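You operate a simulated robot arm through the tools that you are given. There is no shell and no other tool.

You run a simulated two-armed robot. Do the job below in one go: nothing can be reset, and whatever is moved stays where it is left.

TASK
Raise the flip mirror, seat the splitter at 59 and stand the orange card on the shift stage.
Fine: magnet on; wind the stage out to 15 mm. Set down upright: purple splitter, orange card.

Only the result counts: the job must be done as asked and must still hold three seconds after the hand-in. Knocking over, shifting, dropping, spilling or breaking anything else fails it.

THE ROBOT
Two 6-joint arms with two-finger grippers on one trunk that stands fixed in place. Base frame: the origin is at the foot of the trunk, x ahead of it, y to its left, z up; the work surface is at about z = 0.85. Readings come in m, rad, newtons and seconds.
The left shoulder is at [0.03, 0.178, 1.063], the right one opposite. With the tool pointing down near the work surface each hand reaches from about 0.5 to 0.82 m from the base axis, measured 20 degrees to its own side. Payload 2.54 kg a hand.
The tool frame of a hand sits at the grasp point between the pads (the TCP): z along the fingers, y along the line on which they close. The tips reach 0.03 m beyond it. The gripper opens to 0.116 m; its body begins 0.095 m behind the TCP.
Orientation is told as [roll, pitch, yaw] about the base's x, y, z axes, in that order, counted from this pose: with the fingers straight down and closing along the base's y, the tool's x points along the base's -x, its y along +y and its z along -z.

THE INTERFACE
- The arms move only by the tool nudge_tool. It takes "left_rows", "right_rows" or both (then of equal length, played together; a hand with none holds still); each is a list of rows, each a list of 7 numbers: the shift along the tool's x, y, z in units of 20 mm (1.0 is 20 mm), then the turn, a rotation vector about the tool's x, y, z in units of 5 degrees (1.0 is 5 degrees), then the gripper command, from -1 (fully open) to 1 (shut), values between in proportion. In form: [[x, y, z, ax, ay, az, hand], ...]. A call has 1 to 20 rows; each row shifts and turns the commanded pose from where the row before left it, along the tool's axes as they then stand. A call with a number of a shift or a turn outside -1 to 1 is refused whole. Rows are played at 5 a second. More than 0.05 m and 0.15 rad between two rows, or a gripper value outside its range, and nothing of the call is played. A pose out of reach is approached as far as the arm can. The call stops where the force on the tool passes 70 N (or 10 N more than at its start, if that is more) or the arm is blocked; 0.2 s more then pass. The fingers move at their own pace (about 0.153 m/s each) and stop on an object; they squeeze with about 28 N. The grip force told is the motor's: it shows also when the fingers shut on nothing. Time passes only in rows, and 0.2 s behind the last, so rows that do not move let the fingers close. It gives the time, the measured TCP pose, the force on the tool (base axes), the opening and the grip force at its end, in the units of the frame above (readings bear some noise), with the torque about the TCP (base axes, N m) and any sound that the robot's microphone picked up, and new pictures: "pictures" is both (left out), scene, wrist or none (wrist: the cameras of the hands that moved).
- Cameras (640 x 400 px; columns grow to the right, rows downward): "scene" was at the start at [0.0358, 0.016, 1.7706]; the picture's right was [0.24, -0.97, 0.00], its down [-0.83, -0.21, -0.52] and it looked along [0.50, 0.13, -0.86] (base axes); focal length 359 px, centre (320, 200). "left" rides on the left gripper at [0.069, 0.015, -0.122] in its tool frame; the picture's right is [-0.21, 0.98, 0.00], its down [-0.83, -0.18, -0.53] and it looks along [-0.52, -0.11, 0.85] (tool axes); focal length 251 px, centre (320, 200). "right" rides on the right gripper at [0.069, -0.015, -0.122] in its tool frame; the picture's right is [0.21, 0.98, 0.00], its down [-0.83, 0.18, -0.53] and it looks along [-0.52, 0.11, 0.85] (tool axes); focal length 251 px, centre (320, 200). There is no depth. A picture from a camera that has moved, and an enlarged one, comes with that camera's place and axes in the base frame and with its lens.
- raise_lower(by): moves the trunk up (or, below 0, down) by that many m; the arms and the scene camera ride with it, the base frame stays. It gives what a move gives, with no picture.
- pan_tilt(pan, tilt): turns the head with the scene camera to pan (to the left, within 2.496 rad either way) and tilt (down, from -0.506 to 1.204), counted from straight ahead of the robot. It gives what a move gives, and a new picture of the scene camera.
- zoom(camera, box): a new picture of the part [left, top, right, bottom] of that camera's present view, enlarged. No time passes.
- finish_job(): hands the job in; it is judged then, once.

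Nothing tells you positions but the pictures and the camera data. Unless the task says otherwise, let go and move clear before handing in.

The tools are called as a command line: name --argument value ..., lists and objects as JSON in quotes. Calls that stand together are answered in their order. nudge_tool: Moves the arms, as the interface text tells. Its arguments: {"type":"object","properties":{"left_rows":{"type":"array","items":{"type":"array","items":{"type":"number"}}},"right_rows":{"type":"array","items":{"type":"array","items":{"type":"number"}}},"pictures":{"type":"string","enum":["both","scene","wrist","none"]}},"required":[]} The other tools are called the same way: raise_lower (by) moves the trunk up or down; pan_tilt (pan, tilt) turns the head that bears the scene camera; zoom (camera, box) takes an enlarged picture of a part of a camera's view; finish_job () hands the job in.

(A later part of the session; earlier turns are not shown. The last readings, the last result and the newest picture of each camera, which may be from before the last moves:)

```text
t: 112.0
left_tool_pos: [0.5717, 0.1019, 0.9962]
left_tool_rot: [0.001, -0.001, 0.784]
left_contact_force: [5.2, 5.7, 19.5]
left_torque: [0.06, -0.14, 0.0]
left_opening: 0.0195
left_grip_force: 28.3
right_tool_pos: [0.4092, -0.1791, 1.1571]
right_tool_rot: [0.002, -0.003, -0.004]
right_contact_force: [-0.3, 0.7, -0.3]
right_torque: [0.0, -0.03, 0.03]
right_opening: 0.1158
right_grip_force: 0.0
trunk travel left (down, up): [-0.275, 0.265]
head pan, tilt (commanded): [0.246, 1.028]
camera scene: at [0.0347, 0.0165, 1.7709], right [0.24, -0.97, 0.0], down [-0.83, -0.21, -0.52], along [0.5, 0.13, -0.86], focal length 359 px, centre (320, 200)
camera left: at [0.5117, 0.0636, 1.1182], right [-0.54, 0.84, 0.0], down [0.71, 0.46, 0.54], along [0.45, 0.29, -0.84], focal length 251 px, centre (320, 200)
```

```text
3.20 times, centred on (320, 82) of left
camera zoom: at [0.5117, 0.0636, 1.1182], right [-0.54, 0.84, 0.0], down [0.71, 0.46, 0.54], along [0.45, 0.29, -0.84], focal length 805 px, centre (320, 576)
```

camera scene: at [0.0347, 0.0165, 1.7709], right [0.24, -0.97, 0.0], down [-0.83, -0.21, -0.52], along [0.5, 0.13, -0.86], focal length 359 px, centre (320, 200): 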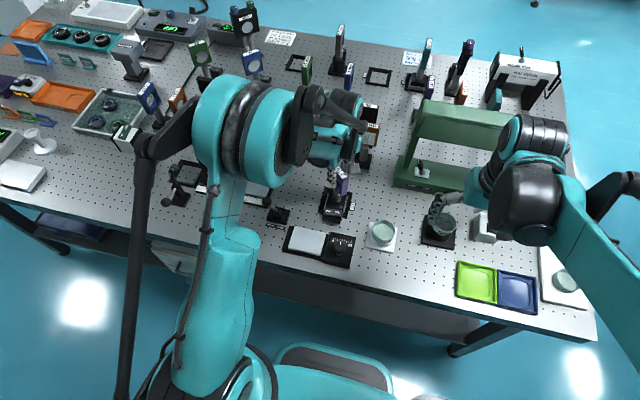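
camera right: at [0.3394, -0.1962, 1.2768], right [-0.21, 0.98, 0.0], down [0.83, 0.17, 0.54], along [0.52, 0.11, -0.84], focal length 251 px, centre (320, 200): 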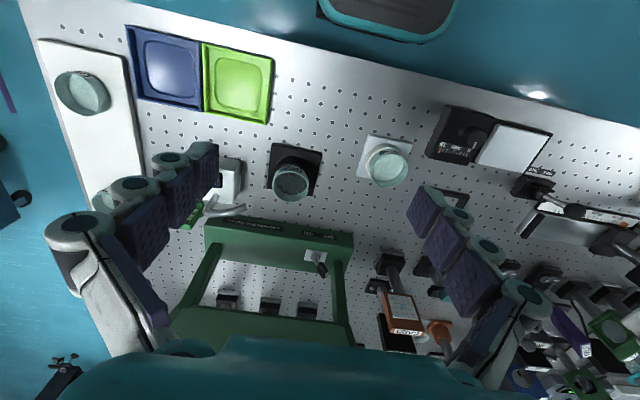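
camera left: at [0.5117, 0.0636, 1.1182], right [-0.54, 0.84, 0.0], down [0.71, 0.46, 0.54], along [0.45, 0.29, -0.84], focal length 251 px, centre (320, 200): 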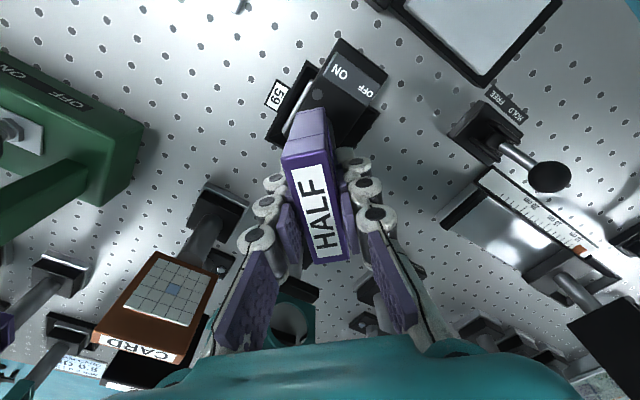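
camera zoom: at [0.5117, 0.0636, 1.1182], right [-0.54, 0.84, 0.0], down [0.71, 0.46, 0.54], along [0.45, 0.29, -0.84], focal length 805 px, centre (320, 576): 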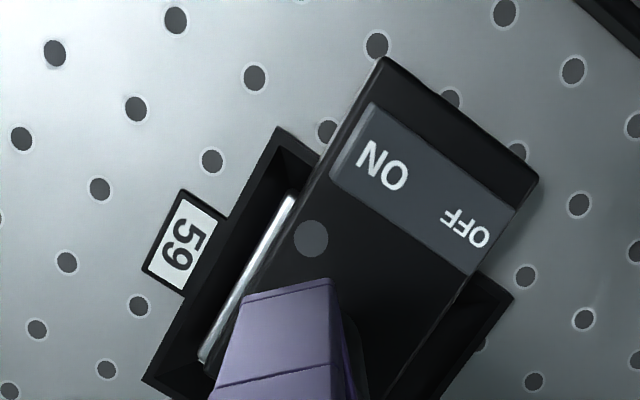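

There is contact with about 20 N upward and a small push toward +x/+y. The pictures show the foot about 1 mm off toward −y, so I will ease the command slightly toward +y and see if it drops in.

nudge_tool --left_rows '[[-0.06, 0.025, 0, 0, 0, 0, 1], [0, 0, 0, 0, 0, 0, 1]]' --pictures "both"

zoom --camera "scene" --box '[312, 175, 376, 215]'

zoom --camera "left" --box '[260, 50, 388, 130]'

```text
t: 112.6
left_tool_pos: [0.572, 0.1015, 0.9961]
left_tool_rot: [-0.003, -0.002, 0.785]
left_contact_force: [5.6, 3.1, 24.9]
left_torque: [-0.03, -0.13, -0.04]
left_opening: 0.0197
left_grip_force: 28.2
right_tool_pos: [0.4093, -0.1798, 1.1557]
right_tool_rot: [0.003, -0.003, -0.007]
right_contact_force: [-0.3, 0.2, -0.2]
right_torque: [-0.02, -0.03, 0.0]
right_opening: 0.1159
right_grip_force: 0.0
trunk travel left (down, up): [-0.275, 0.265]
head pan, tilt (commanded): [0.246, 1.028]
camera scene: at [0.0343, 0.016, 1.7708], right [0.24, -0.97, 0.0], down [-0.83, -0.21, -0.52], along [0.5, 0.13, -0.86], focal length 359 px, centre (320, 200)
camera left: at [0.5117, 0.064, 1.1181], right [-0.54, 0.84, 0.0], down [0.71, 0.45, 0.54], along [0.45, 0.29, -0.84], focal length 251 px, centre (320, 200)
```

scene: 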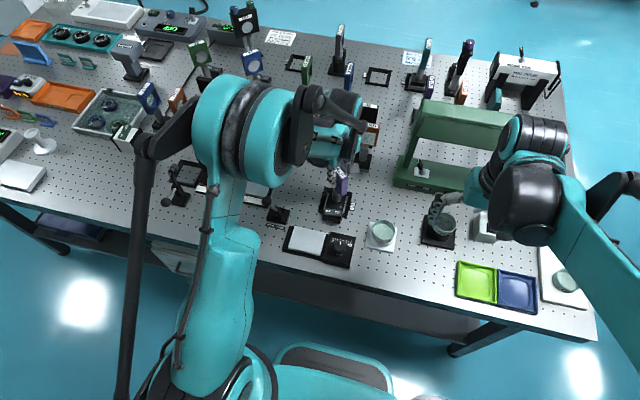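
left: 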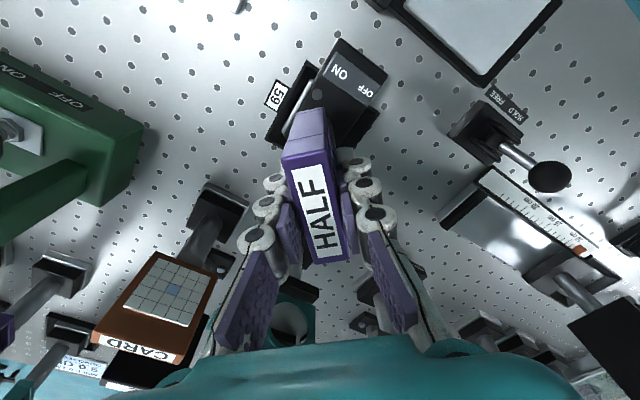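

```text
10.00 times, centred on (344, 195) of scene
camera zoom: at [0.0343, 0.016, 1.7708], right [0.24, -0.97, 0.0], down [-0.83, -0.21, -0.52], along [0.5, 0.13, -0.86], focal length 3594 px, centre (80, 250)
```

zoom: 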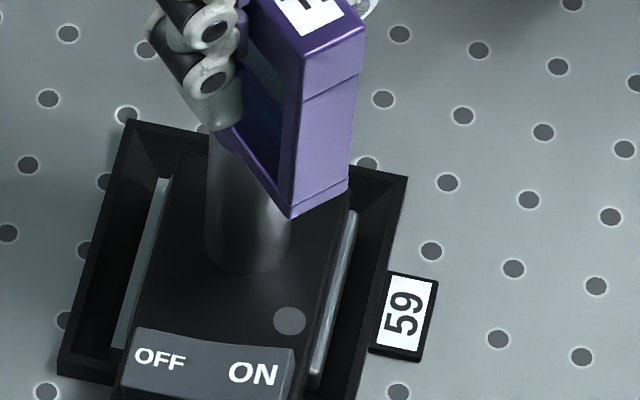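

```text
5.00 times, centred on (324, 90) of left
camera zoom: at [0.5117, 0.064, 1.1181], right [-0.54, 0.84, 0.0], down [0.71, 0.45, 0.54], along [0.45, 0.29, -0.84], focal length 1257 px, centre (300, 750)
```

zoom: 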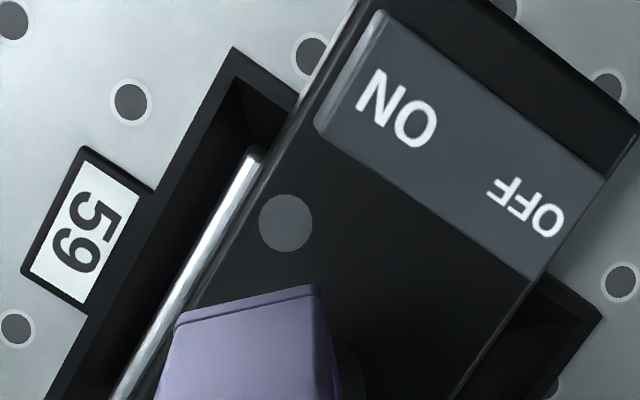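

The splitter is in the funnel and pressing on something at about the expected table height. I will unload, shift about 1 mm toward +x/+y and lower again to see whether the lateral reaction disappears.

nudge_tool --left_rows '[[0, 0, -0.2, 0, 0, 0, 1], [-0.07, 0, 0, 0, 0, 0, 1], [0, 0, 0, 0, 0, 0, 1]]' --pictures "none"

nudge_tool --left_rows '[[0, 0, 0.1, 0, 0, 0, 1], [0, 0, 0, 0, 0, 0, 1]]' --pictures "none"

nudge_tool --left_rows '[[0, 0, 0.1, 0, 0, 0, 1], [0, 0, 0, 0, 0, 0, 1]]' --pictures "none"

```text
t: 113.4
left_tool_pos: [0.5741, 0.1033, 0.9986]
left_tool_rot: [0.001, 0.001, 0.785]
left_contact_force: [-0.5, -0.1, -5.1]
left_torque: [0.03, -0.03, 0.0]
left_opening: 0.0193
left_grip_force: 27.7
right_tool_pos: [0.4104, -0.1813, 1.1567]
right_tool_rot: [0.004, -0.001, -0.004]
right_contact_force: [0.3, 0.7, 0.2]
right_torque: [0.02, 0.01, 0.0]
right_opening: 0.116
right_grip_force: 0.0
trunk travel left (down, up): [-0.275, 0.265]
head pan, tilt (commanded): [0.246, 1.028]
```

```text
t: 114.0
left_tool_pos: [0.5735, 0.1045, 0.998]
left_tool_rot: [0.0, -0.001, 0.786]
left_contact_force: [0.0, 0.1, -4.5]
left_torque: [-0.01, -0.04, -0.03]
left_opening: 0.0196
left_grip_force: 27.7
right_tool_pos: [0.4102, -0.1795, 1.1551]
right_tool_rot: [0.003, -0.003, -0.005]
right_contact_force: [0.0, 0.2, 0.2]
right_torque: [0.0, 0.02, 0.02]
right_opening: 0.1157
right_grip_force: 0.0
trunk travel left (down, up): [-0.275, 0.265]
head pan, tilt (commanded): [0.246, 1.028]
```

```text
t: 114.6
left_tool_pos: [0.5745, 0.1038, 0.9953]
left_tool_rot: [-0.001, 0.0, 0.785]
left_contact_force: [1.3, -0.1, -4.8]
left_torque: [0.03, -0.04, 0.03]
left_opening: 0.0195
left_grip_force: 27.9
right_tool_pos: [0.4097, -0.1812, 1.1543]
right_tool_rot: [0.003, -0.001, -0.006]
right_contact_force: [-0.1, -0.1, 0.3]
right_torque: [-0.04, 0.02, 0.02]
right_opening: 0.116
right_grip_force: 0.0
trunk travel left (down, up): [-0.275, 0.265]
head pan, tilt (commanded): [0.246, 1.028]
```

At the same height there is now no contact, so it had been resting on the chamfer and the shift helped. I will continue lowering in small steps.

nudge_tool --left_rows '[[0, 0, 0.08, 0, 0, 0, 1], [0, 0, 0, 0, 0, 0, 1]]' --pictures "none"

nudge_tool --left_rows '[[0, 0, 0.08, 0, 0, 0, 1], [0, 0, 0, 0, 0, 0, 1]]' --pictures "none"

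```text
t: 115.2
left_tool_pos: [0.5737, 0.1048, 0.9954]
left_tool_rot: [-0.003, -0.002, 0.787]
left_contact_force: [8.0, 4.0, 22.8]
left_torque: [0.21, -0.31, -0.03]
left_opening: 0.0196
left_grip_force: 28.2
right_tool_pos: [0.4092, -0.1803, 1.1558]
right_tool_rot: [0.003, -0.004, -0.005]
right_contact_force: [-0.9, 0.4, 0.1]
right_torque: [-0.01, 0.04, -0.02]
right_opening: 0.1157
right_grip_force: 0.1
trunk travel left (down, up): [-0.275, 0.265]
head pan, tilt (commanded): [0.246, 1.028]
```

```text
t: 115.8
left_tool_pos: [0.5727, 0.1038, 0.9925]
left_tool_rot: [0.001, -0.003, 0.786]
left_contact_force: [7.4, 2.3, 23.2]
left_torque: [0.07, -0.22, 0.01]
left_opening: 0.0195
left_grip_force: 28.3
right_tool_pos: [0.4095, -0.1798, 1.1551]
right_tool_rot: [0.003, -0.004, -0.005]
right_contact_force: [-0.7, 0.5, 0.1]
right_torque: [-0.02, -0.02, 0.0]
right_opening: 0.1158
right_grip_force: 0.0
trunk travel left (down, up): [-0.275, 0.265]
head pan, tilt (commanded): [0.246, 1.028]
```

nudge_tool --left_rows '[[0, 0, -0.15, 0, 0, 0, 1], [-0.046, -0.025, 0, 0, 0, 0, 1], [0, 0, 0.15, 0, 0, 0, 1], [0, 0, 0, 0, 0, 0, 1]]' --pictures "both"

zoom --camera "scene" --box '[312, 175, 376, 215]'

zoom --camera "left" --box '[260, 50, 388, 130]'

```text
t: 116.8
left_tool_pos: [0.574, 0.1042, 0.9931]
left_tool_rot: [0.001, -0.001, 0.786]
left_contact_force: [0.6, 0.0, 11.7]
left_torque: [-0.26, 0.29, 0.01]
left_opening: 0.0193
left_grip_force: 28.0
right_tool_pos: [0.4088, -0.1786, 1.157]
right_tool_rot: [0.004, -0.003, -0.006]
right_contact_force: [-0.3, 0.2, 0.0]
right_torque: [-0.01, 0.03, -0.02]
right_opening: 0.116
right_grip_force: 0.0
trunk travel left (down, up): [-0.275, 0.265]
head pan, tilt (commanded): [0.246, 1.028]
camera scene: at [0.0348, 0.0158, 1.7708], right [0.24, -0.97, 0.0], down [-0.83, -0.21, -0.52], along [0.5, 0.13, -0.86], focal length 359 px, centre (320, 200)
camera left: at [0.5137, 0.0652, 1.1147], right [-0.54, 0.84, 0.0], down [0.71, 0.46, 0.53], along [0.45, 0.29, -0.85], focal length 251 px, centre (320, 200)
```

scene: 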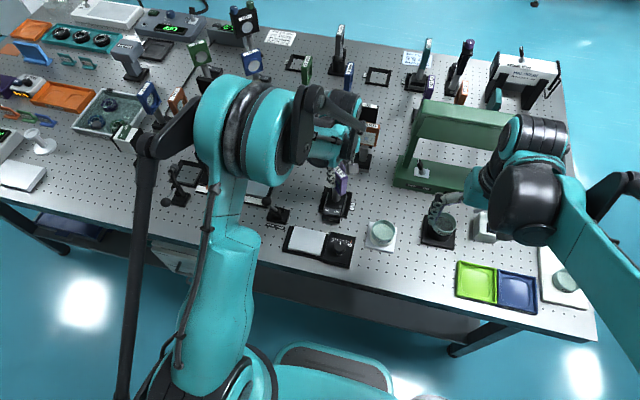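
left: 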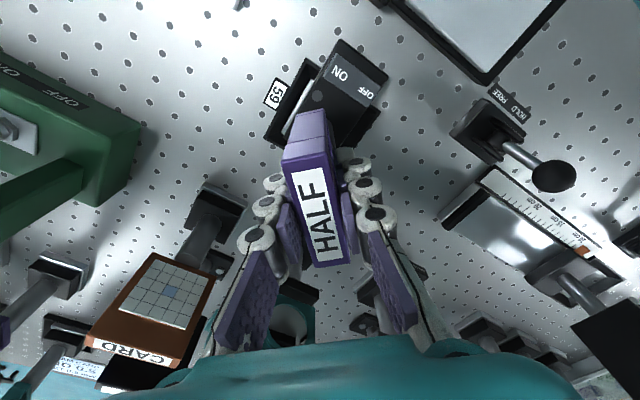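

```text
10.00 times, centred on (344, 195) of scene
camera zoom: at [0.0348, 0.0158, 1.7708], right [0.24, -0.97, 0.0], down [-0.83, -0.21, -0.52], along [0.5, 0.13, -0.86], focal length 3594 px, centre (80, 250)
```

zoom: 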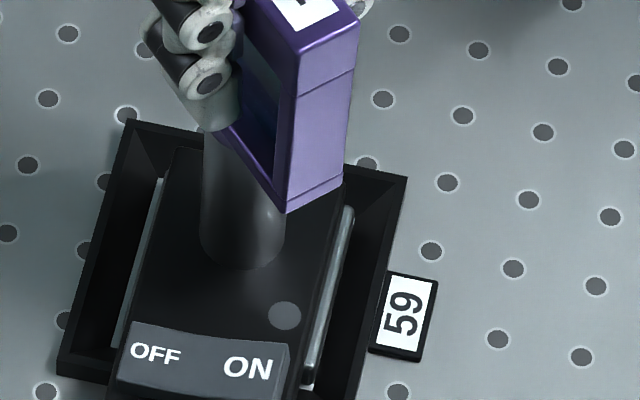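

```text
5.00 times, centred on (324, 90) of left
camera zoom: at [0.5137, 0.0652, 1.1147], right [-0.54, 0.84, 0.0], down [0.71, 0.46, 0.53], along [0.45, 0.29, -0.85], focal length 1257 px, centre (300, 750)
```

zoom: 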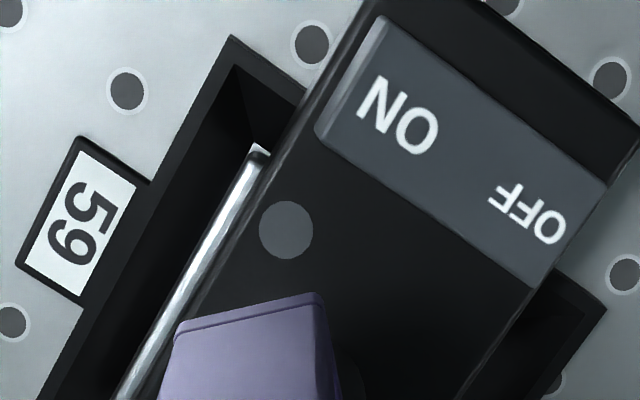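

zoom --camera "left" --box '[240, 50, 400, 150]'

zoom --camera "scene" --box '[316, 192, 364, 222]'

```text
4.00 times, centred on (320, 100) of left
camera zoom: at [0.5137, 0.0652, 1.1147], right [-0.54, 0.84, 0.0], down [0.71, 0.46, 0.53], along [0.45, 0.29, -0.85], focal length 1006 px, centre (320, 600)
```

zoom: 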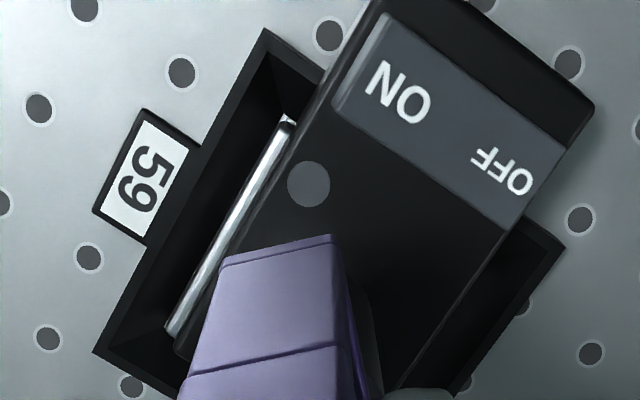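

```text
13.33 times, centred on (340, 207) of scene
camera zoom: at [0.0348, 0.0158, 1.7708], right [0.24, -0.97, 0.0], down [-0.83, -0.21, -0.52], along [0.5, 0.13, -0.86], focal length 4791 px, centre (53, 107)
```

zoom: 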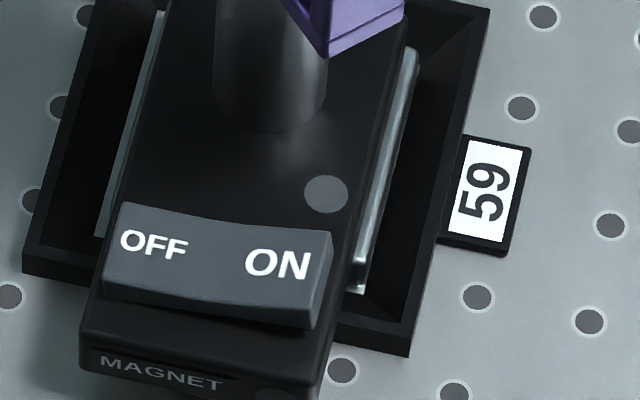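

The table is now visible beside the foot's corner and only a light upward load remains at that corner, so the foot is at table level inside the seat. I will open the fingers slowly and let it settle.

nudge_tool --left_rows '[[0, 0, 0, 0, 0, 0, 0.55], [0, 0, 0, 0, 0, 0, 0.4], [0, 0, 0, 0, 0, 0, 0.2], [0, 0, 0, 0, 0, 0, 0.2]]' --pictures "both"

zoom --camera "left" --box '[240, 50, 400, 150]'

zoom --camera "scene" --box '[296, 165, 392, 225]'

```text
t: 117.8
left_tool_pos: [0.575, 0.1042, 0.9931]
left_tool_rot: [0.001, 0.002, 0.786]
left_contact_force: [0.4, -1.2, -0.1]
left_torque: [-0.01, 0.02, -0.03]
left_opening: 0.0465
left_grip_force: 0.0
right_tool_pos: [0.4095, -0.1803, 1.1556]
right_tool_rot: [0.004, -0.003, -0.005]
right_contact_force: [0.2, -0.2, -0.6]
right_torque: [0.02, -0.02, -0.02]
right_opening: 0.1161
right_grip_force: 0.1
trunk travel left (down, up): [-0.275, 0.265]
head pan, tilt (commanded): [0.246, 1.028]
camera scene: at [0.0357, 0.0159, 1.7707], right [0.24, -0.97, 0.0], down [-0.83, -0.21, -0.52], along [0.5, 0.13, -0.86], focal length 359 px, centre (320, 200)
camera left: at [0.5143, 0.0654, 1.114], right [-0.54, 0.84, 0.0], down [0.71, 0.46, 0.53], along [0.45, 0.29, -0.85], focal length 251 px, centre (320, 200)
```

scene: 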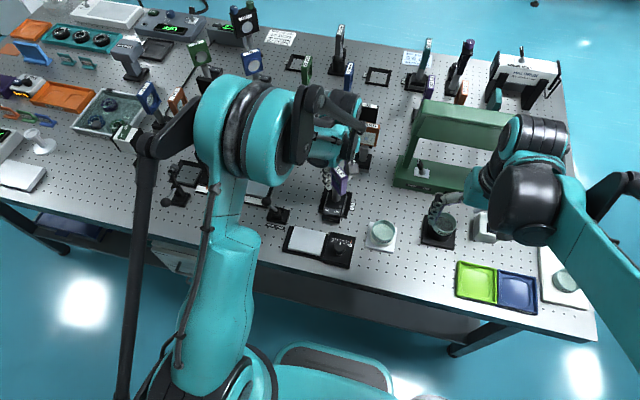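
left: 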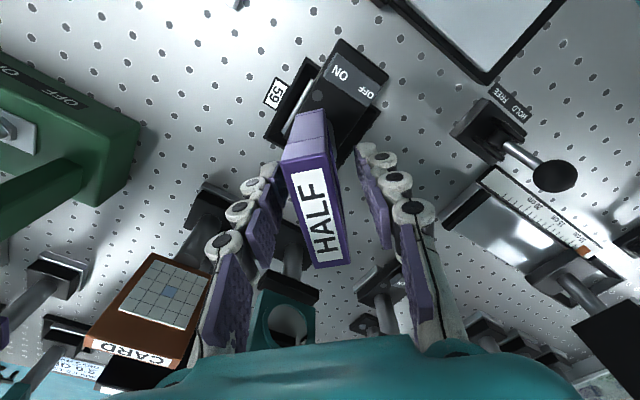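

```text
4.00 times, centred on (320, 100) of left
camera zoom: at [0.5143, 0.0654, 1.114], right [-0.54, 0.84, 0.0], down [0.71, 0.46, 0.53], along [0.45, 0.29, -0.85], focal length 1006 px, centre (320, 600)
```

zoom: 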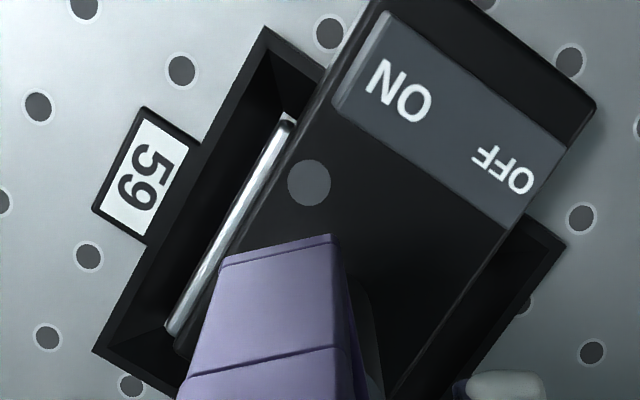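

```text
6.67 times, centred on (344, 195) of scene
camera zoom: at [0.0357, 0.0159, 1.7707], right [0.24, -0.97, 0.0], down [-0.83, -0.21, -0.52], along [0.5, 0.13, -0.86], focal length 2396 px, centre (160, 233)
```

zoom: 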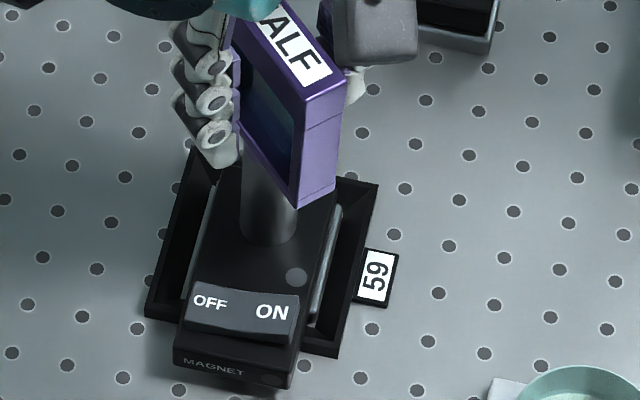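

zoom --camera "scene" --box '[330, 190, 362, 210]'

zoom --camera "left" --box '[270, 50, 334, 90]'

zoom --camera "scene" --box '[316, 185, 348, 205]'

zoom --camera "left" --box '[260, 110, 324, 150]'

```text
16.00 times, centred on (346, 200) of scene
camera zoom: at [0.0357, 0.0159, 1.7707], right [0.24, -0.97, 0.0], down [-0.83, -0.21, -0.52], along [0.5, 0.13, -0.86], focal length 5750 px, centre (-96, 200)
```

zoom: 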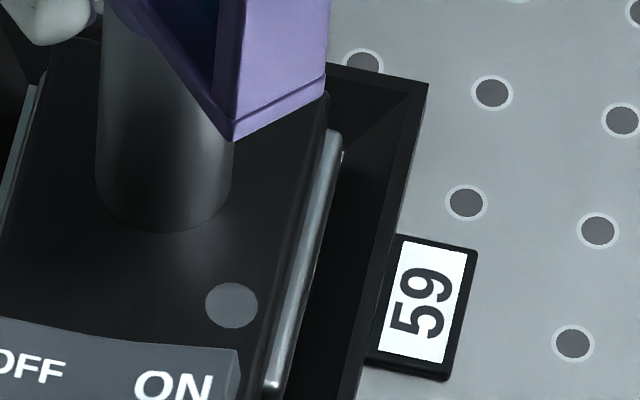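

```text
10.00 times, centred on (302, 70) of left
camera zoom: at [0.5143, 0.0654, 1.114], right [-0.54, 0.84, 0.0], down [0.71, 0.46, 0.53], along [0.45, 0.29, -0.85], focal length 2514 px, centre (500, 1500)
```

zoom: 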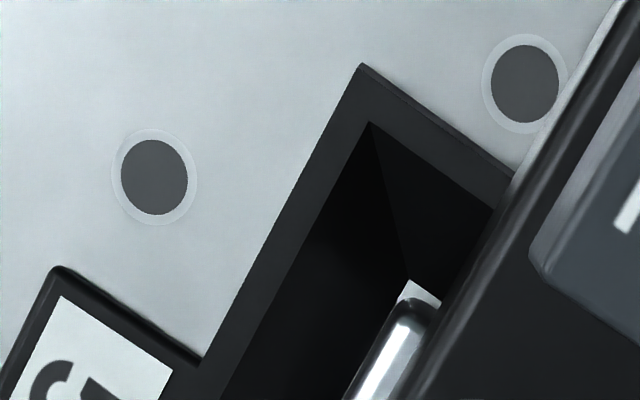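

```text
16.00 times, centred on (332, 195) of scene
camera zoom: at [0.0357, 0.0159, 1.7707], right [0.24, -0.97, 0.0], down [-0.83, -0.21, -0.52], along [0.5, 0.13, -0.86], focal length 5750 px, centre (128, 280)
```

zoom: 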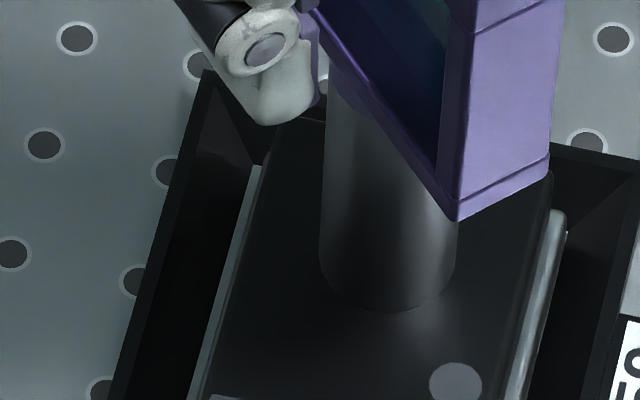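

```text
10.00 times, centred on (292, 130) of left
camera zoom: at [0.5143, 0.0654, 1.114], right [-0.54, 0.84, 0.0], down [0.71, 0.46, 0.53], along [0.45, 0.29, -0.85], focal length 2514 px, centre (600, 900)
```

zoom: 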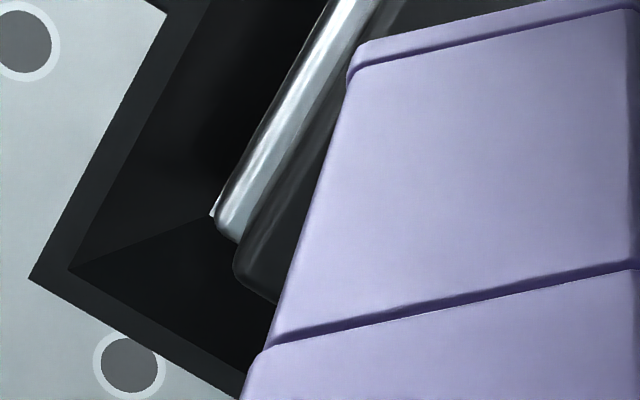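

The close-ups show the foot corner inside the funnel's bottom opening with about 1 mm clearance all round, so the splitter is seated flat. The rocker overhangs the foot, so I will hold the head with the left hand and press ON with the right. I am re-gripping with the left now and bringing the right hand nearer.

nudge_tool --left_rows '[[0, 0, 0, 0, 0, 0, 0.5], [0, 0, 0, 0, 0, 0, 1], [0, 0, 0, 0, 0, 0, 1], [0, 0, 0, 0, 0, 0, 1], [0, 0, 0, 0, 0, 0, 1], [0, 0, 0, 0, 0, 0, 1], [0, 0, 0, 0, 0, 0, 1], [0, 0, 0, 0, 0, 0, 1], [0, 0, 0, 0, 0, 0, 1], [0, 0, 0, 0, 0, 0, 1], [0, 0, 0, 0, 0, 0, 1], [0, 0, 0, 0, 0, 0, 1]]' --right_rows '[[-0.7, 1, 0.5, 0, 0, 0, 1], [-0.7, 1, 0.5, 0, 0, 0, 1], [-0.7, 1, 0.5, 0, 0, 0, 1], [-0.7, 1, 0.5, 0, 0, 0, 1], [-0.7, 1, 0.5, 0, 0, 0, 1], [0, 0, 0, 0, 0, -1, 1], [0, 0, 0, 0, 0, -1, 1], [0, 0, 0, 0, 0, -1, 1], [0, 0, 0, 0, 0, -1, 1], [0, 0, 0, 0, 0, -1, 1], [0, 0, 0, 0, 0, -1, 1], [0, 0, 0, 0, 0, -1, 1]]'

```text
t: 120.4
left_tool_pos: [0.5746, 0.1036, 0.9922]
left_tool_rot: [0.0, 0.0, 0.785]
left_contact_force: [-0.4, -0.1, 1.4]
left_torque: [-0.05, 0.01, -0.02]
left_opening: 0.0197
left_grip_force: 28.4
right_tool_pos: [0.4807, -0.0803, 1.1053]
right_tool_rot: [0.0, -0.002, 0.607]
right_contact_force: [-0.3, 1.1, 0.2]
right_torque: [0.03, 0.02, -0.03]
right_opening: 0.0
right_grip_force: 28.0
trunk travel left (down, up): [-0.275, 0.265]
head pan, tilt (commanded): [0.246, 1.028]
camera scene: at [0.0356, 0.0159, 1.7707], right [0.24, -0.97, 0.0], down [-0.83, -0.21, -0.52], along [0.5, 0.13, -0.86], focal length 359 px, centre (320, 200)
camera right: at [0.4317, -0.1326, 1.2272], right [-0.73, 0.68, 0.0], down [0.57, 0.62, 0.54], along [0.37, 0.39, -0.84], focal length 251 px, centre (320, 200)
camera left: at [0.5142, 0.0653, 1.1141], right [-0.54, 0.84, 0.0], down [0.71, 0.45, 0.53], along [0.45, 0.29, -0.85], focal length 251 px, centre (320, 200)
```

scene: 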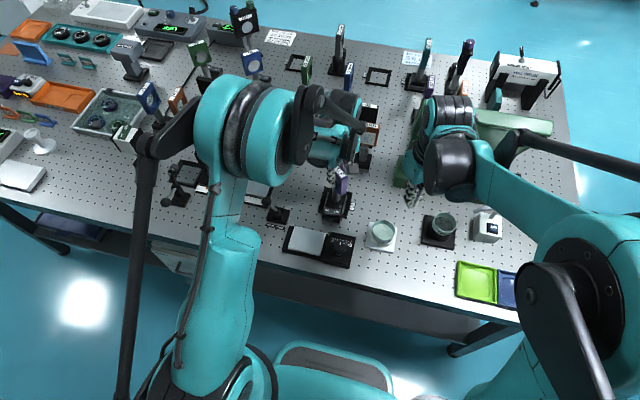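
right: 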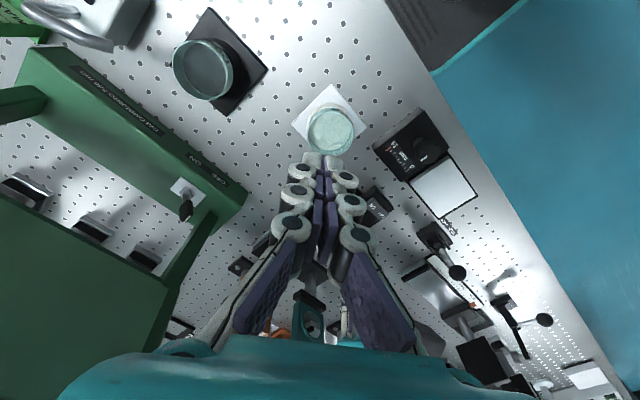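
left: 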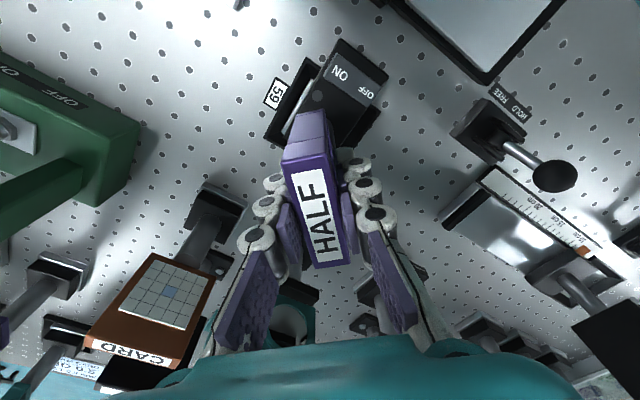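

The left hand holds the splitter neutrally. I will tilt the right hand so its closed fingertips point forward and down.

nudge_tool --right_rows '[[0, 0, 0, 0, -1, 0, 1], [0, 0, 0, 0, -1, 0, 1], [0, 0, 0, 0, -1, 0, 1], [0, 0, 0, 0, -1, 0, 1], [0, 0, 0, 0, -1, 0, 1], [0, 0, 0, 0, -1, 0, 1], [0, 0, 0, 0, -1, 0, 1], [0, 0, 0, 0, -1, 0, 1], [0, 0, 0, 0, 0, 0, 1]]' --left_rows '[[0, 0, 0, 0, 0, 0, 1], [0, 0, 0, 0, 0, 0, 1], [0, 0, 0, 0, 0, 0, 1], [0, 0, 0, 0, 0, 0, 1], [0, 0, 0, 0, 0, 0, 1], [0, 0, 0, 0, 0, 0, 1], [0, 0, 0, 0, 0, 0, 1], [0, 0, 0, 0, 0, 0, 1], [0, 0, 0, 0, 0, 0, 1]]'

```text
t: 122.4
left_tool_pos: [0.5747, 0.1034, 0.9919]
left_tool_rot: [-0.001, -0.001, 0.785]
left_contact_force: [-0.4, 0.8, 1.8]
left_torque: [0.04, -0.03, 0.0]
left_opening: 0.0196
left_grip_force: 27.4
right_tool_pos: [0.4806, -0.0803, 1.1067]
right_tool_rot: [-0.001, -0.704, 0.603]
right_contact_force: [0.2, 0.6, 0.7]
right_torque: [-0.02, 0.0, 0.0]
right_opening: 0.0001
right_grip_force: 28.1
trunk travel left (down, up): [-0.275, 0.265]
head pan, tilt (commanded): [0.246, 1.028]
camera scene: at [0.0356, 0.0159, 1.7707], right [0.24, -0.97, 0.0], down [-0.83, -0.21, -0.52], along [0.5, 0.13, -0.86], focal length 359 px, centre (320, 200)
camera right: at [0.3805, -0.1679, 1.1541], right [-0.69, 0.71, -0.14], down [0.13, 0.31, 0.94], along [0.71, 0.63, -0.31], focal length 251 px, centre (320, 200)
camera left: at [0.5142, 0.0653, 1.1141], right [-0.54, 0.84, 0.0], down [0.71, 0.46, 0.53], along [0.45, 0.29, -0.85], focal length 251 px, centre (320, 200)
```

scene: 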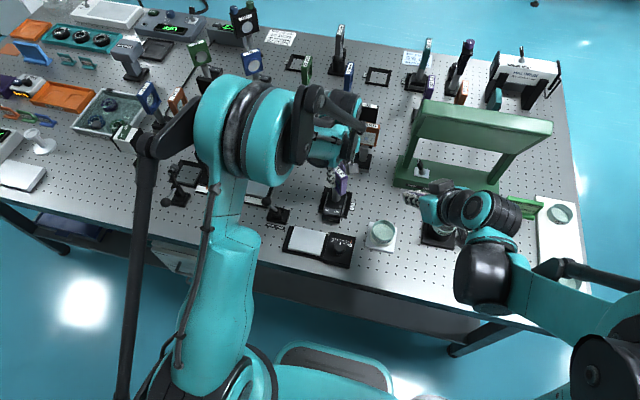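
right: 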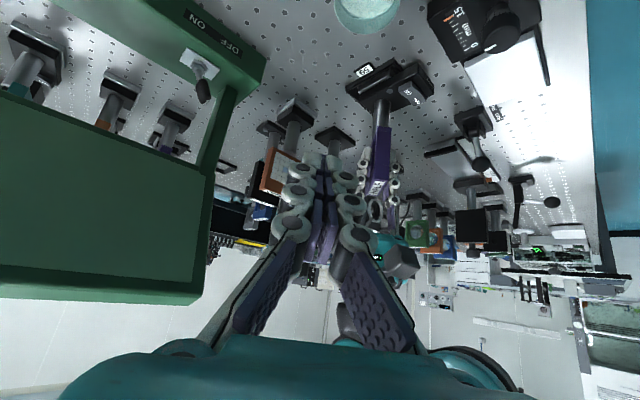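
left: 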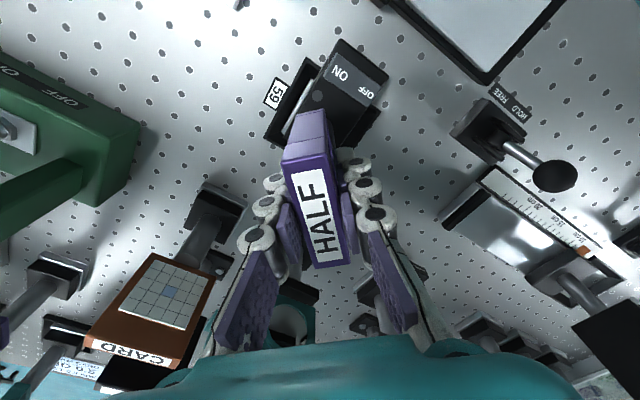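

The right hand is tilted 40° with its fingertips closed. I will lower it first on the clear right side, then slide in toward the rocker below the left hand.

nudge_tool --right_rows '[[0.757, 0, 0.892, 0, 0, 0, 1], [0.757, 0, 0.892, 0, 0, 0, 1], [0.757, 0, 0.892, 0, 0, 0, 1], [0.757, 0, 0.892, 0, 0, 0, 1], [0.757, 0, 0.892, 0, 0, 0, 1], [-0.551, 0.809, 0.606, 0, 0, 0, 1], [-0.551, 0.809, 0.606, 0, 0, 0, 1], [-0.551, 0.809, 0.606, 0, 0, 0, 1], [-0.551, 0.809, 0.606, 0, 0, 0, 1], [0, 0, 0, 0, 0, 0, 1]]' --left_rows '[[0, 0, 0, 0, 0, 0, 1], [0, 0, 0, 0, 0, 0, 1], [0, 0, 0, 0, 0, 0, 1], [0, 0, 0, 0, 0, 0, 1], [0, 0, 0, 0, 0, 0, 1], [0, 0, 0, 0, 0, 0, 1], [0, 0, 0, 0, 0, 0, 1], [0, 0, 0, 0, 0, 0, 1], [0, 0, 0, 0, 0, 0, 1], [0, 0, 0, 0, 0, 0, 1]]'

zoom --camera "scene" --box '[290, 140, 482, 260]'

```text
t: 124.6
left_tool_pos: [0.5738, 0.1034, 0.9917]
left_tool_rot: [-0.001, 0.0, 0.786]
left_contact_force: [0.3, -0.7, 0.6]
left_torque: [-0.03, 0.0, 0.0]
left_opening: 0.0196
left_grip_force: 27.9
right_tool_pos: [0.5193, 0.011, 1.0238]
right_tool_rot: [0.001, -0.702, 0.606]
right_contact_force: [-0.9, 0.3, 0.1]
right_torque: [-0.02, -0.02, -0.02]
right_opening: 0.0
right_grip_force: 27.6
right hand out of reach, approached as far as the arm can: row 3, 4, 5
trunk travel left (down, up): [-0.275, 0.265]
head pan, tilt (commanded): [0.246, 1.028]
camera scene: at [0.0356, 0.0157, 1.7707], right [0.24, -0.97, 0.0], down [-0.83, -0.21, -0.52], along [0.5, 0.13, -0.86], focal length 359 px, centre (320, 200)
camera right: at [0.4196, -0.0762, 1.0722], right [-0.69, 0.71, -0.14], down [0.13, 0.31, 0.94], along [0.71, 0.63, -0.31], focal length 251 px, centre (320, 200)
camera left: at [0.5142, 0.0653, 1.114], right [-0.54, 0.84, 0.0], down [0.71, 0.45, 0.53], along [0.45, 0.29, -0.85], focal length 251 px, centre (320, 200)
```

scene: 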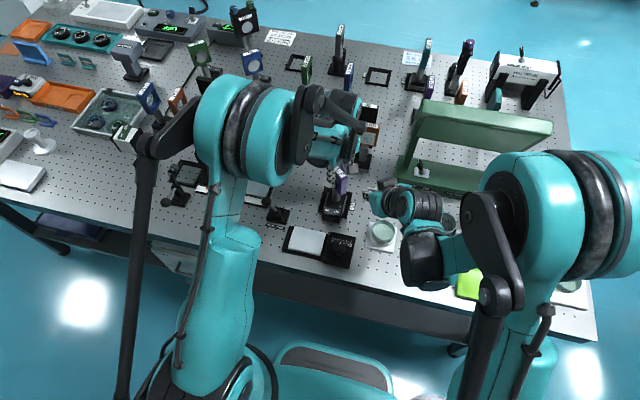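
right: 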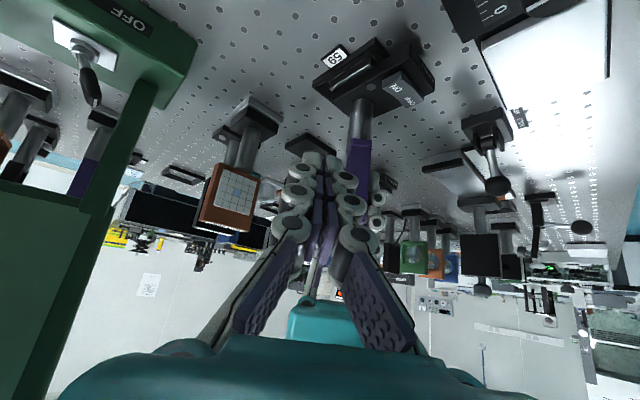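
left: 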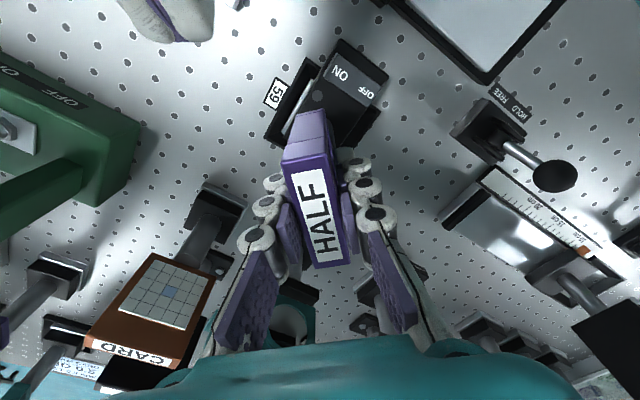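

```text
3.33 times, centred on (386, 200) of scene
camera zoom: at [0.0356, 0.0157, 1.7707], right [0.24, -0.97, 0.0], down [-0.83, -0.21, -0.52], along [0.5, 0.13, -0.86], focal length 1198 px, centre (100, 200)
```

zoom: 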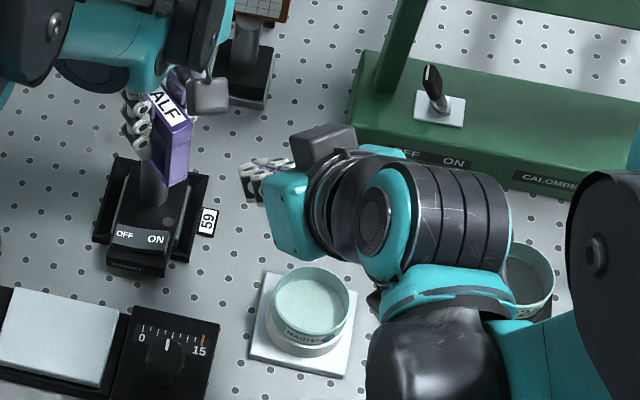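

Some rows were clipped by the arm's near-reach limit, but the hand is clear and oriented as wanted. I will advance carefully toward the rocker and check reach.

nudge_tool --right_rows '[[0.112, 0.917, 0.753, 0, 0, 0, 1], [0.112, 0.917, 0.753, 0, 0, 0, 1], [0.112, 0.917, 0.753, 0, 0, 0, 1], [0, 0, 0, 0, 0, 0, 1]]' --left_rows '[[0, 0, 0, 0, 0, 0, 1], [0, 0, 0, 0, 0, 0, 1], [0, 0, 0, 0, 0, 0, 1], [0, 0, 0, 0, 0, 0, 1]]'

zoom --camera "scene" --box '[290, 140, 450, 240]'

zoom --camera "right" --box '[240, 20, 440, 200]'

```text
t: 125.6
left_tool_pos: [0.574, 0.1039, 0.9919]
left_tool_rot: [0.0, 0.0, 0.785]
left_contact_force: [-0.8, -0.3, 1.6]
left_torque: [0.03, 0.01, -0.04]
left_opening: 0.0197
left_grip_force: 28.2
right_tool_pos: [0.5172, 0.074, 0.9991]
right_tool_rot: [0.002, -0.7, 0.604]
right_contact_force: [0.3, 0.1, 0.1]
right_torque: [-0.01, 0.0, 0.01]
right_opening: 0.0
right_grip_force: 28.3
right hand out of reach, approached as far as the arm can: row 2, 3
trunk travel left (down, up): [-0.275, 0.265]
head pan, tilt (commanded): [0.246, 1.028]
camera scene: at [0.0356, 0.0157, 1.7707], right [0.24, -0.97, 0.0], down [-0.83, -0.21, -0.52], along [0.5, 0.13, -0.86], focal length 359 px, centre (320, 200)
camera right: at [0.4181, -0.0136, 1.0478], right [-0.69, 0.71, -0.14], down [0.13, 0.31, 0.94], along [0.71, 0.63, -0.31], focal length 251 px, centre (320, 200)
camera left: at [0.5142, 0.0653, 1.114], right [-0.54, 0.84, 0.0], down [0.71, 0.45, 0.53], along [0.45, 0.29, -0.85], focal length 251 px, centre (320, 200)
```

scene: 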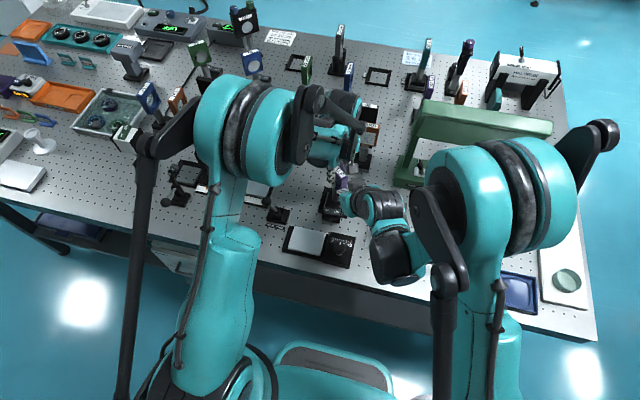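
right: 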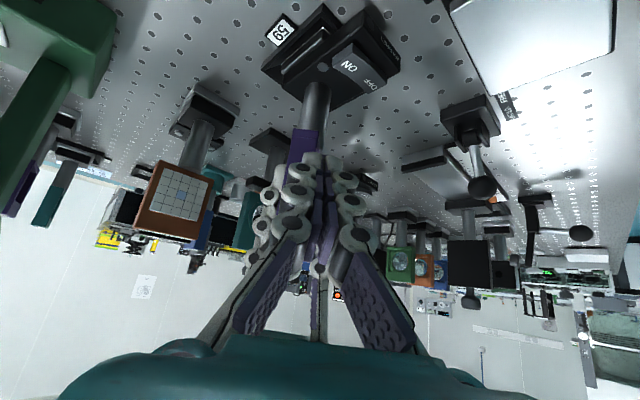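
left: 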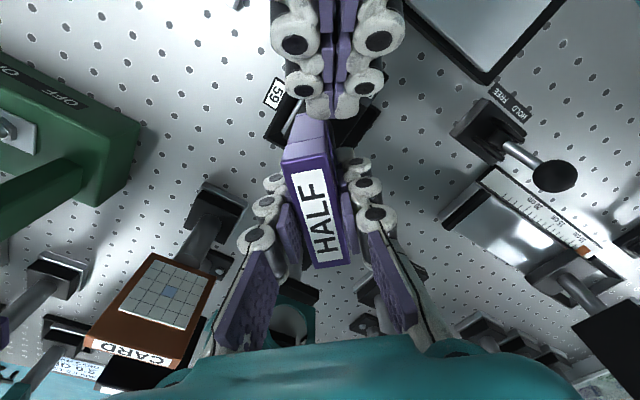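

```text
4.00 times, centred on (370, 190) of scene
camera zoom: at [0.0356, 0.0157, 1.7707], right [0.24, -0.97, 0.0], down [-0.83, -0.21, -0.52], along [0.5, 0.13, -0.86], focal length 1437 px, centre (120, 240)
```

zoom: 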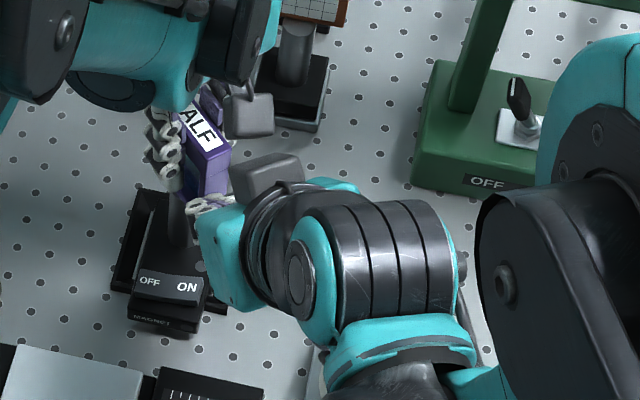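

```text
2.22 times, centred on (340, 110) of right
camera zoom: at [0.4181, -0.0136, 1.0478], right [-0.69, 0.71, -0.14], down [0.13, 0.31, 0.94], along [0.71, 0.63, -0.31], focal length 559 px, centre (276, 400)
```

zoom: 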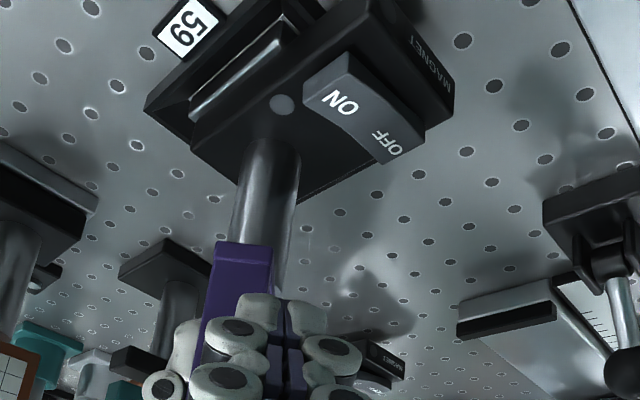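

The reach limit keeps the tips at z≈0.976 and close to the head corner. I will back out and come in from the −y side with a larger yaw, which puts the wrist farther from the shoulder.

nudge_tool --right_rows '[[0.1, 0, -0.8, 0, 0, 0, 1], [0.19, -0.88, -0.6, 0, 0, 0, 1], [0.19, -0.88, -0.7, 0, 0, 0, 1], [0.19, -0.88, -0.7, 0, 0, 0, 1], [0.19, -0.88, -0.7, 0, 0, 0, 1], [0.19, -0.88, -0.7, 0, 0, 0, 1], [0.19, -0.88, -0.7, 0, 0, 0, 1], [0, 0, 0, -0.647, 0, -0.762, 1], [0, 0, 0, -0.647, 0, -0.762, 1], [0, 0, 0, -0.647, 0, -0.762, 1], [0, 0, 0, -0.647, 0, -0.762, 1], [0, 0, 0, -0.647, 0, -0.762, 1], [0, 0, 0, -0.647, 0, -0.762, 1], [0, 0, 0, -0.647, 0, -0.762, 1], [0, 0, 0, -0.647, 0, -0.762, 1], [0, 0, 0, -0.647, 0, -0.762, 1], [0, 0, 0, 0, 0, 0, 1]]' --left_rows '[[0, 0, 0, 0, 0, 0, 1], [0, 0, 0, 0, 0, 0, 1], [0, 0, 0, 0, 0, 0, 1], [0, 0, 0, 0, 0, 0, 1], [0, 0, 0, 0, 0, 0, 1], [0, 0, 0, 0, 0, 0, 1], [0, 0, 0, 0, 0, 0, 1], [0, 0, 0, 0, 0, 0, 1], [0, 0, 0, 0, 0, 0, 1], [0, 0, 0, 0, 0, 0, 1], [0, 0, 0, 0, 0, 0, 1], [0, 0, 0, 0, 0, 0, 1], [0, 0, 0, 0, 0, 0, 1], [0, 0, 0, 0, 0, 0, 1], [0, 0, 0, 0, 0, 0, 1], [0, 0, 0, 0, 0, 0, 1], [0, 0, 0, 0, 0, 0, 1]]'

zoom --camera "scene" --box '[290, 130, 482, 250]'

```text
t: 129.2
left_tool_pos: [0.5745, 0.1047, 0.9926]
left_tool_rot: [0.0, 0.0, 0.784]
left_contact_force: [-1.3, -0.3, 1.2]
left_torque: [0.02, 0.03, -0.01]
left_opening: 0.0194
left_grip_force: 27.8
right_tool_pos: [0.5117, -0.0586, 1.0583]
right_tool_rot: [0.003, -0.703, 1.391]
right_contact_force: [-0.5, 0.5, 1.0]
right_torque: [-0.03, -0.02, -0.04]
right_opening: 0.0
right_grip_force: 28.4
trunk travel left (down, up): [-0.275, 0.265]
head pan, tilt (commanded): [0.246, 1.028]
camera scene: at [0.0356, 0.0159, 1.7707], right [0.24, -0.97, 0.0], down [-0.83, -0.21, -0.52], along [0.5, 0.13, -0.86], focal length 359 px, centre (320, 200)
camera right: at [0.5019, -0.1919, 1.1066], right [-0.99, 0.01, -0.14], down [-0.13, 0.31, 0.94], along [0.05, 0.95, -0.31], focal length 251 px, centre (320, 200)
camera left: at [0.5142, 0.0653, 1.114], right [-0.54, 0.84, 0.0], down [0.71, 0.45, 0.53], along [0.45, 0.29, -0.85], focal length 251 px, centre (320, 200)
```

scene: 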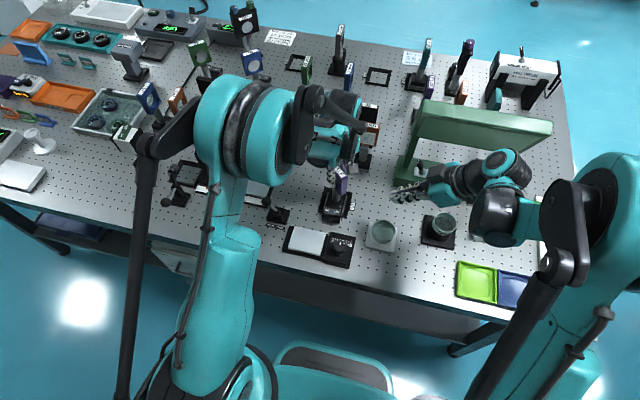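
right: 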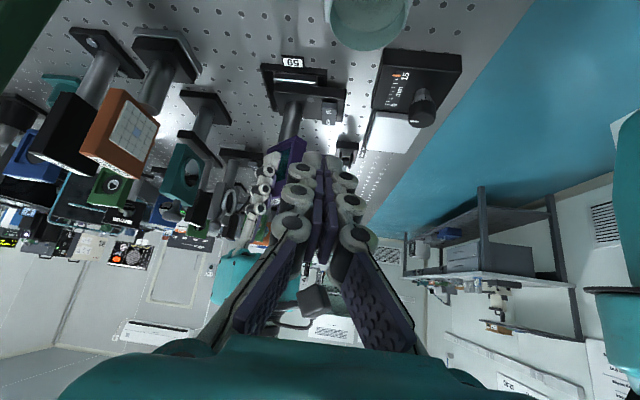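
left: 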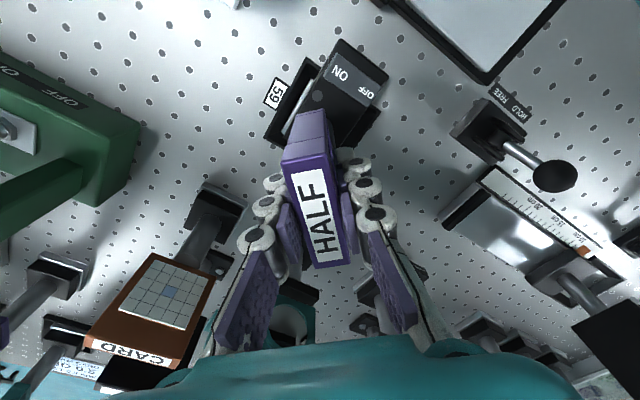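

```text
3.33 times, centred on (386, 190) of scene
camera zoom: at [0.0356, 0.0159, 1.7707], right [0.24, -0.97, 0.0], down [-0.83, -0.21, -0.52], along [0.5, 0.13, -0.86], focal length 1198 px, centre (100, 233)
```

zoom: 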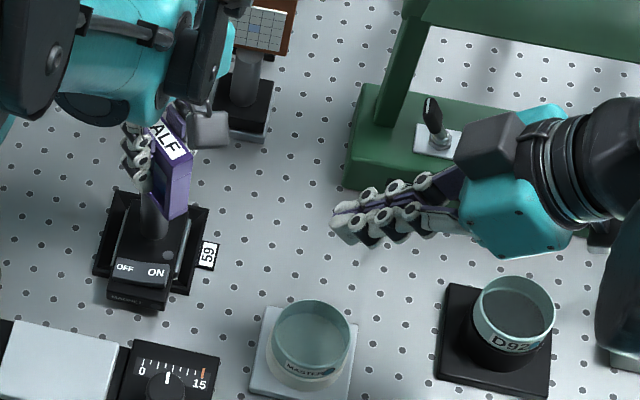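

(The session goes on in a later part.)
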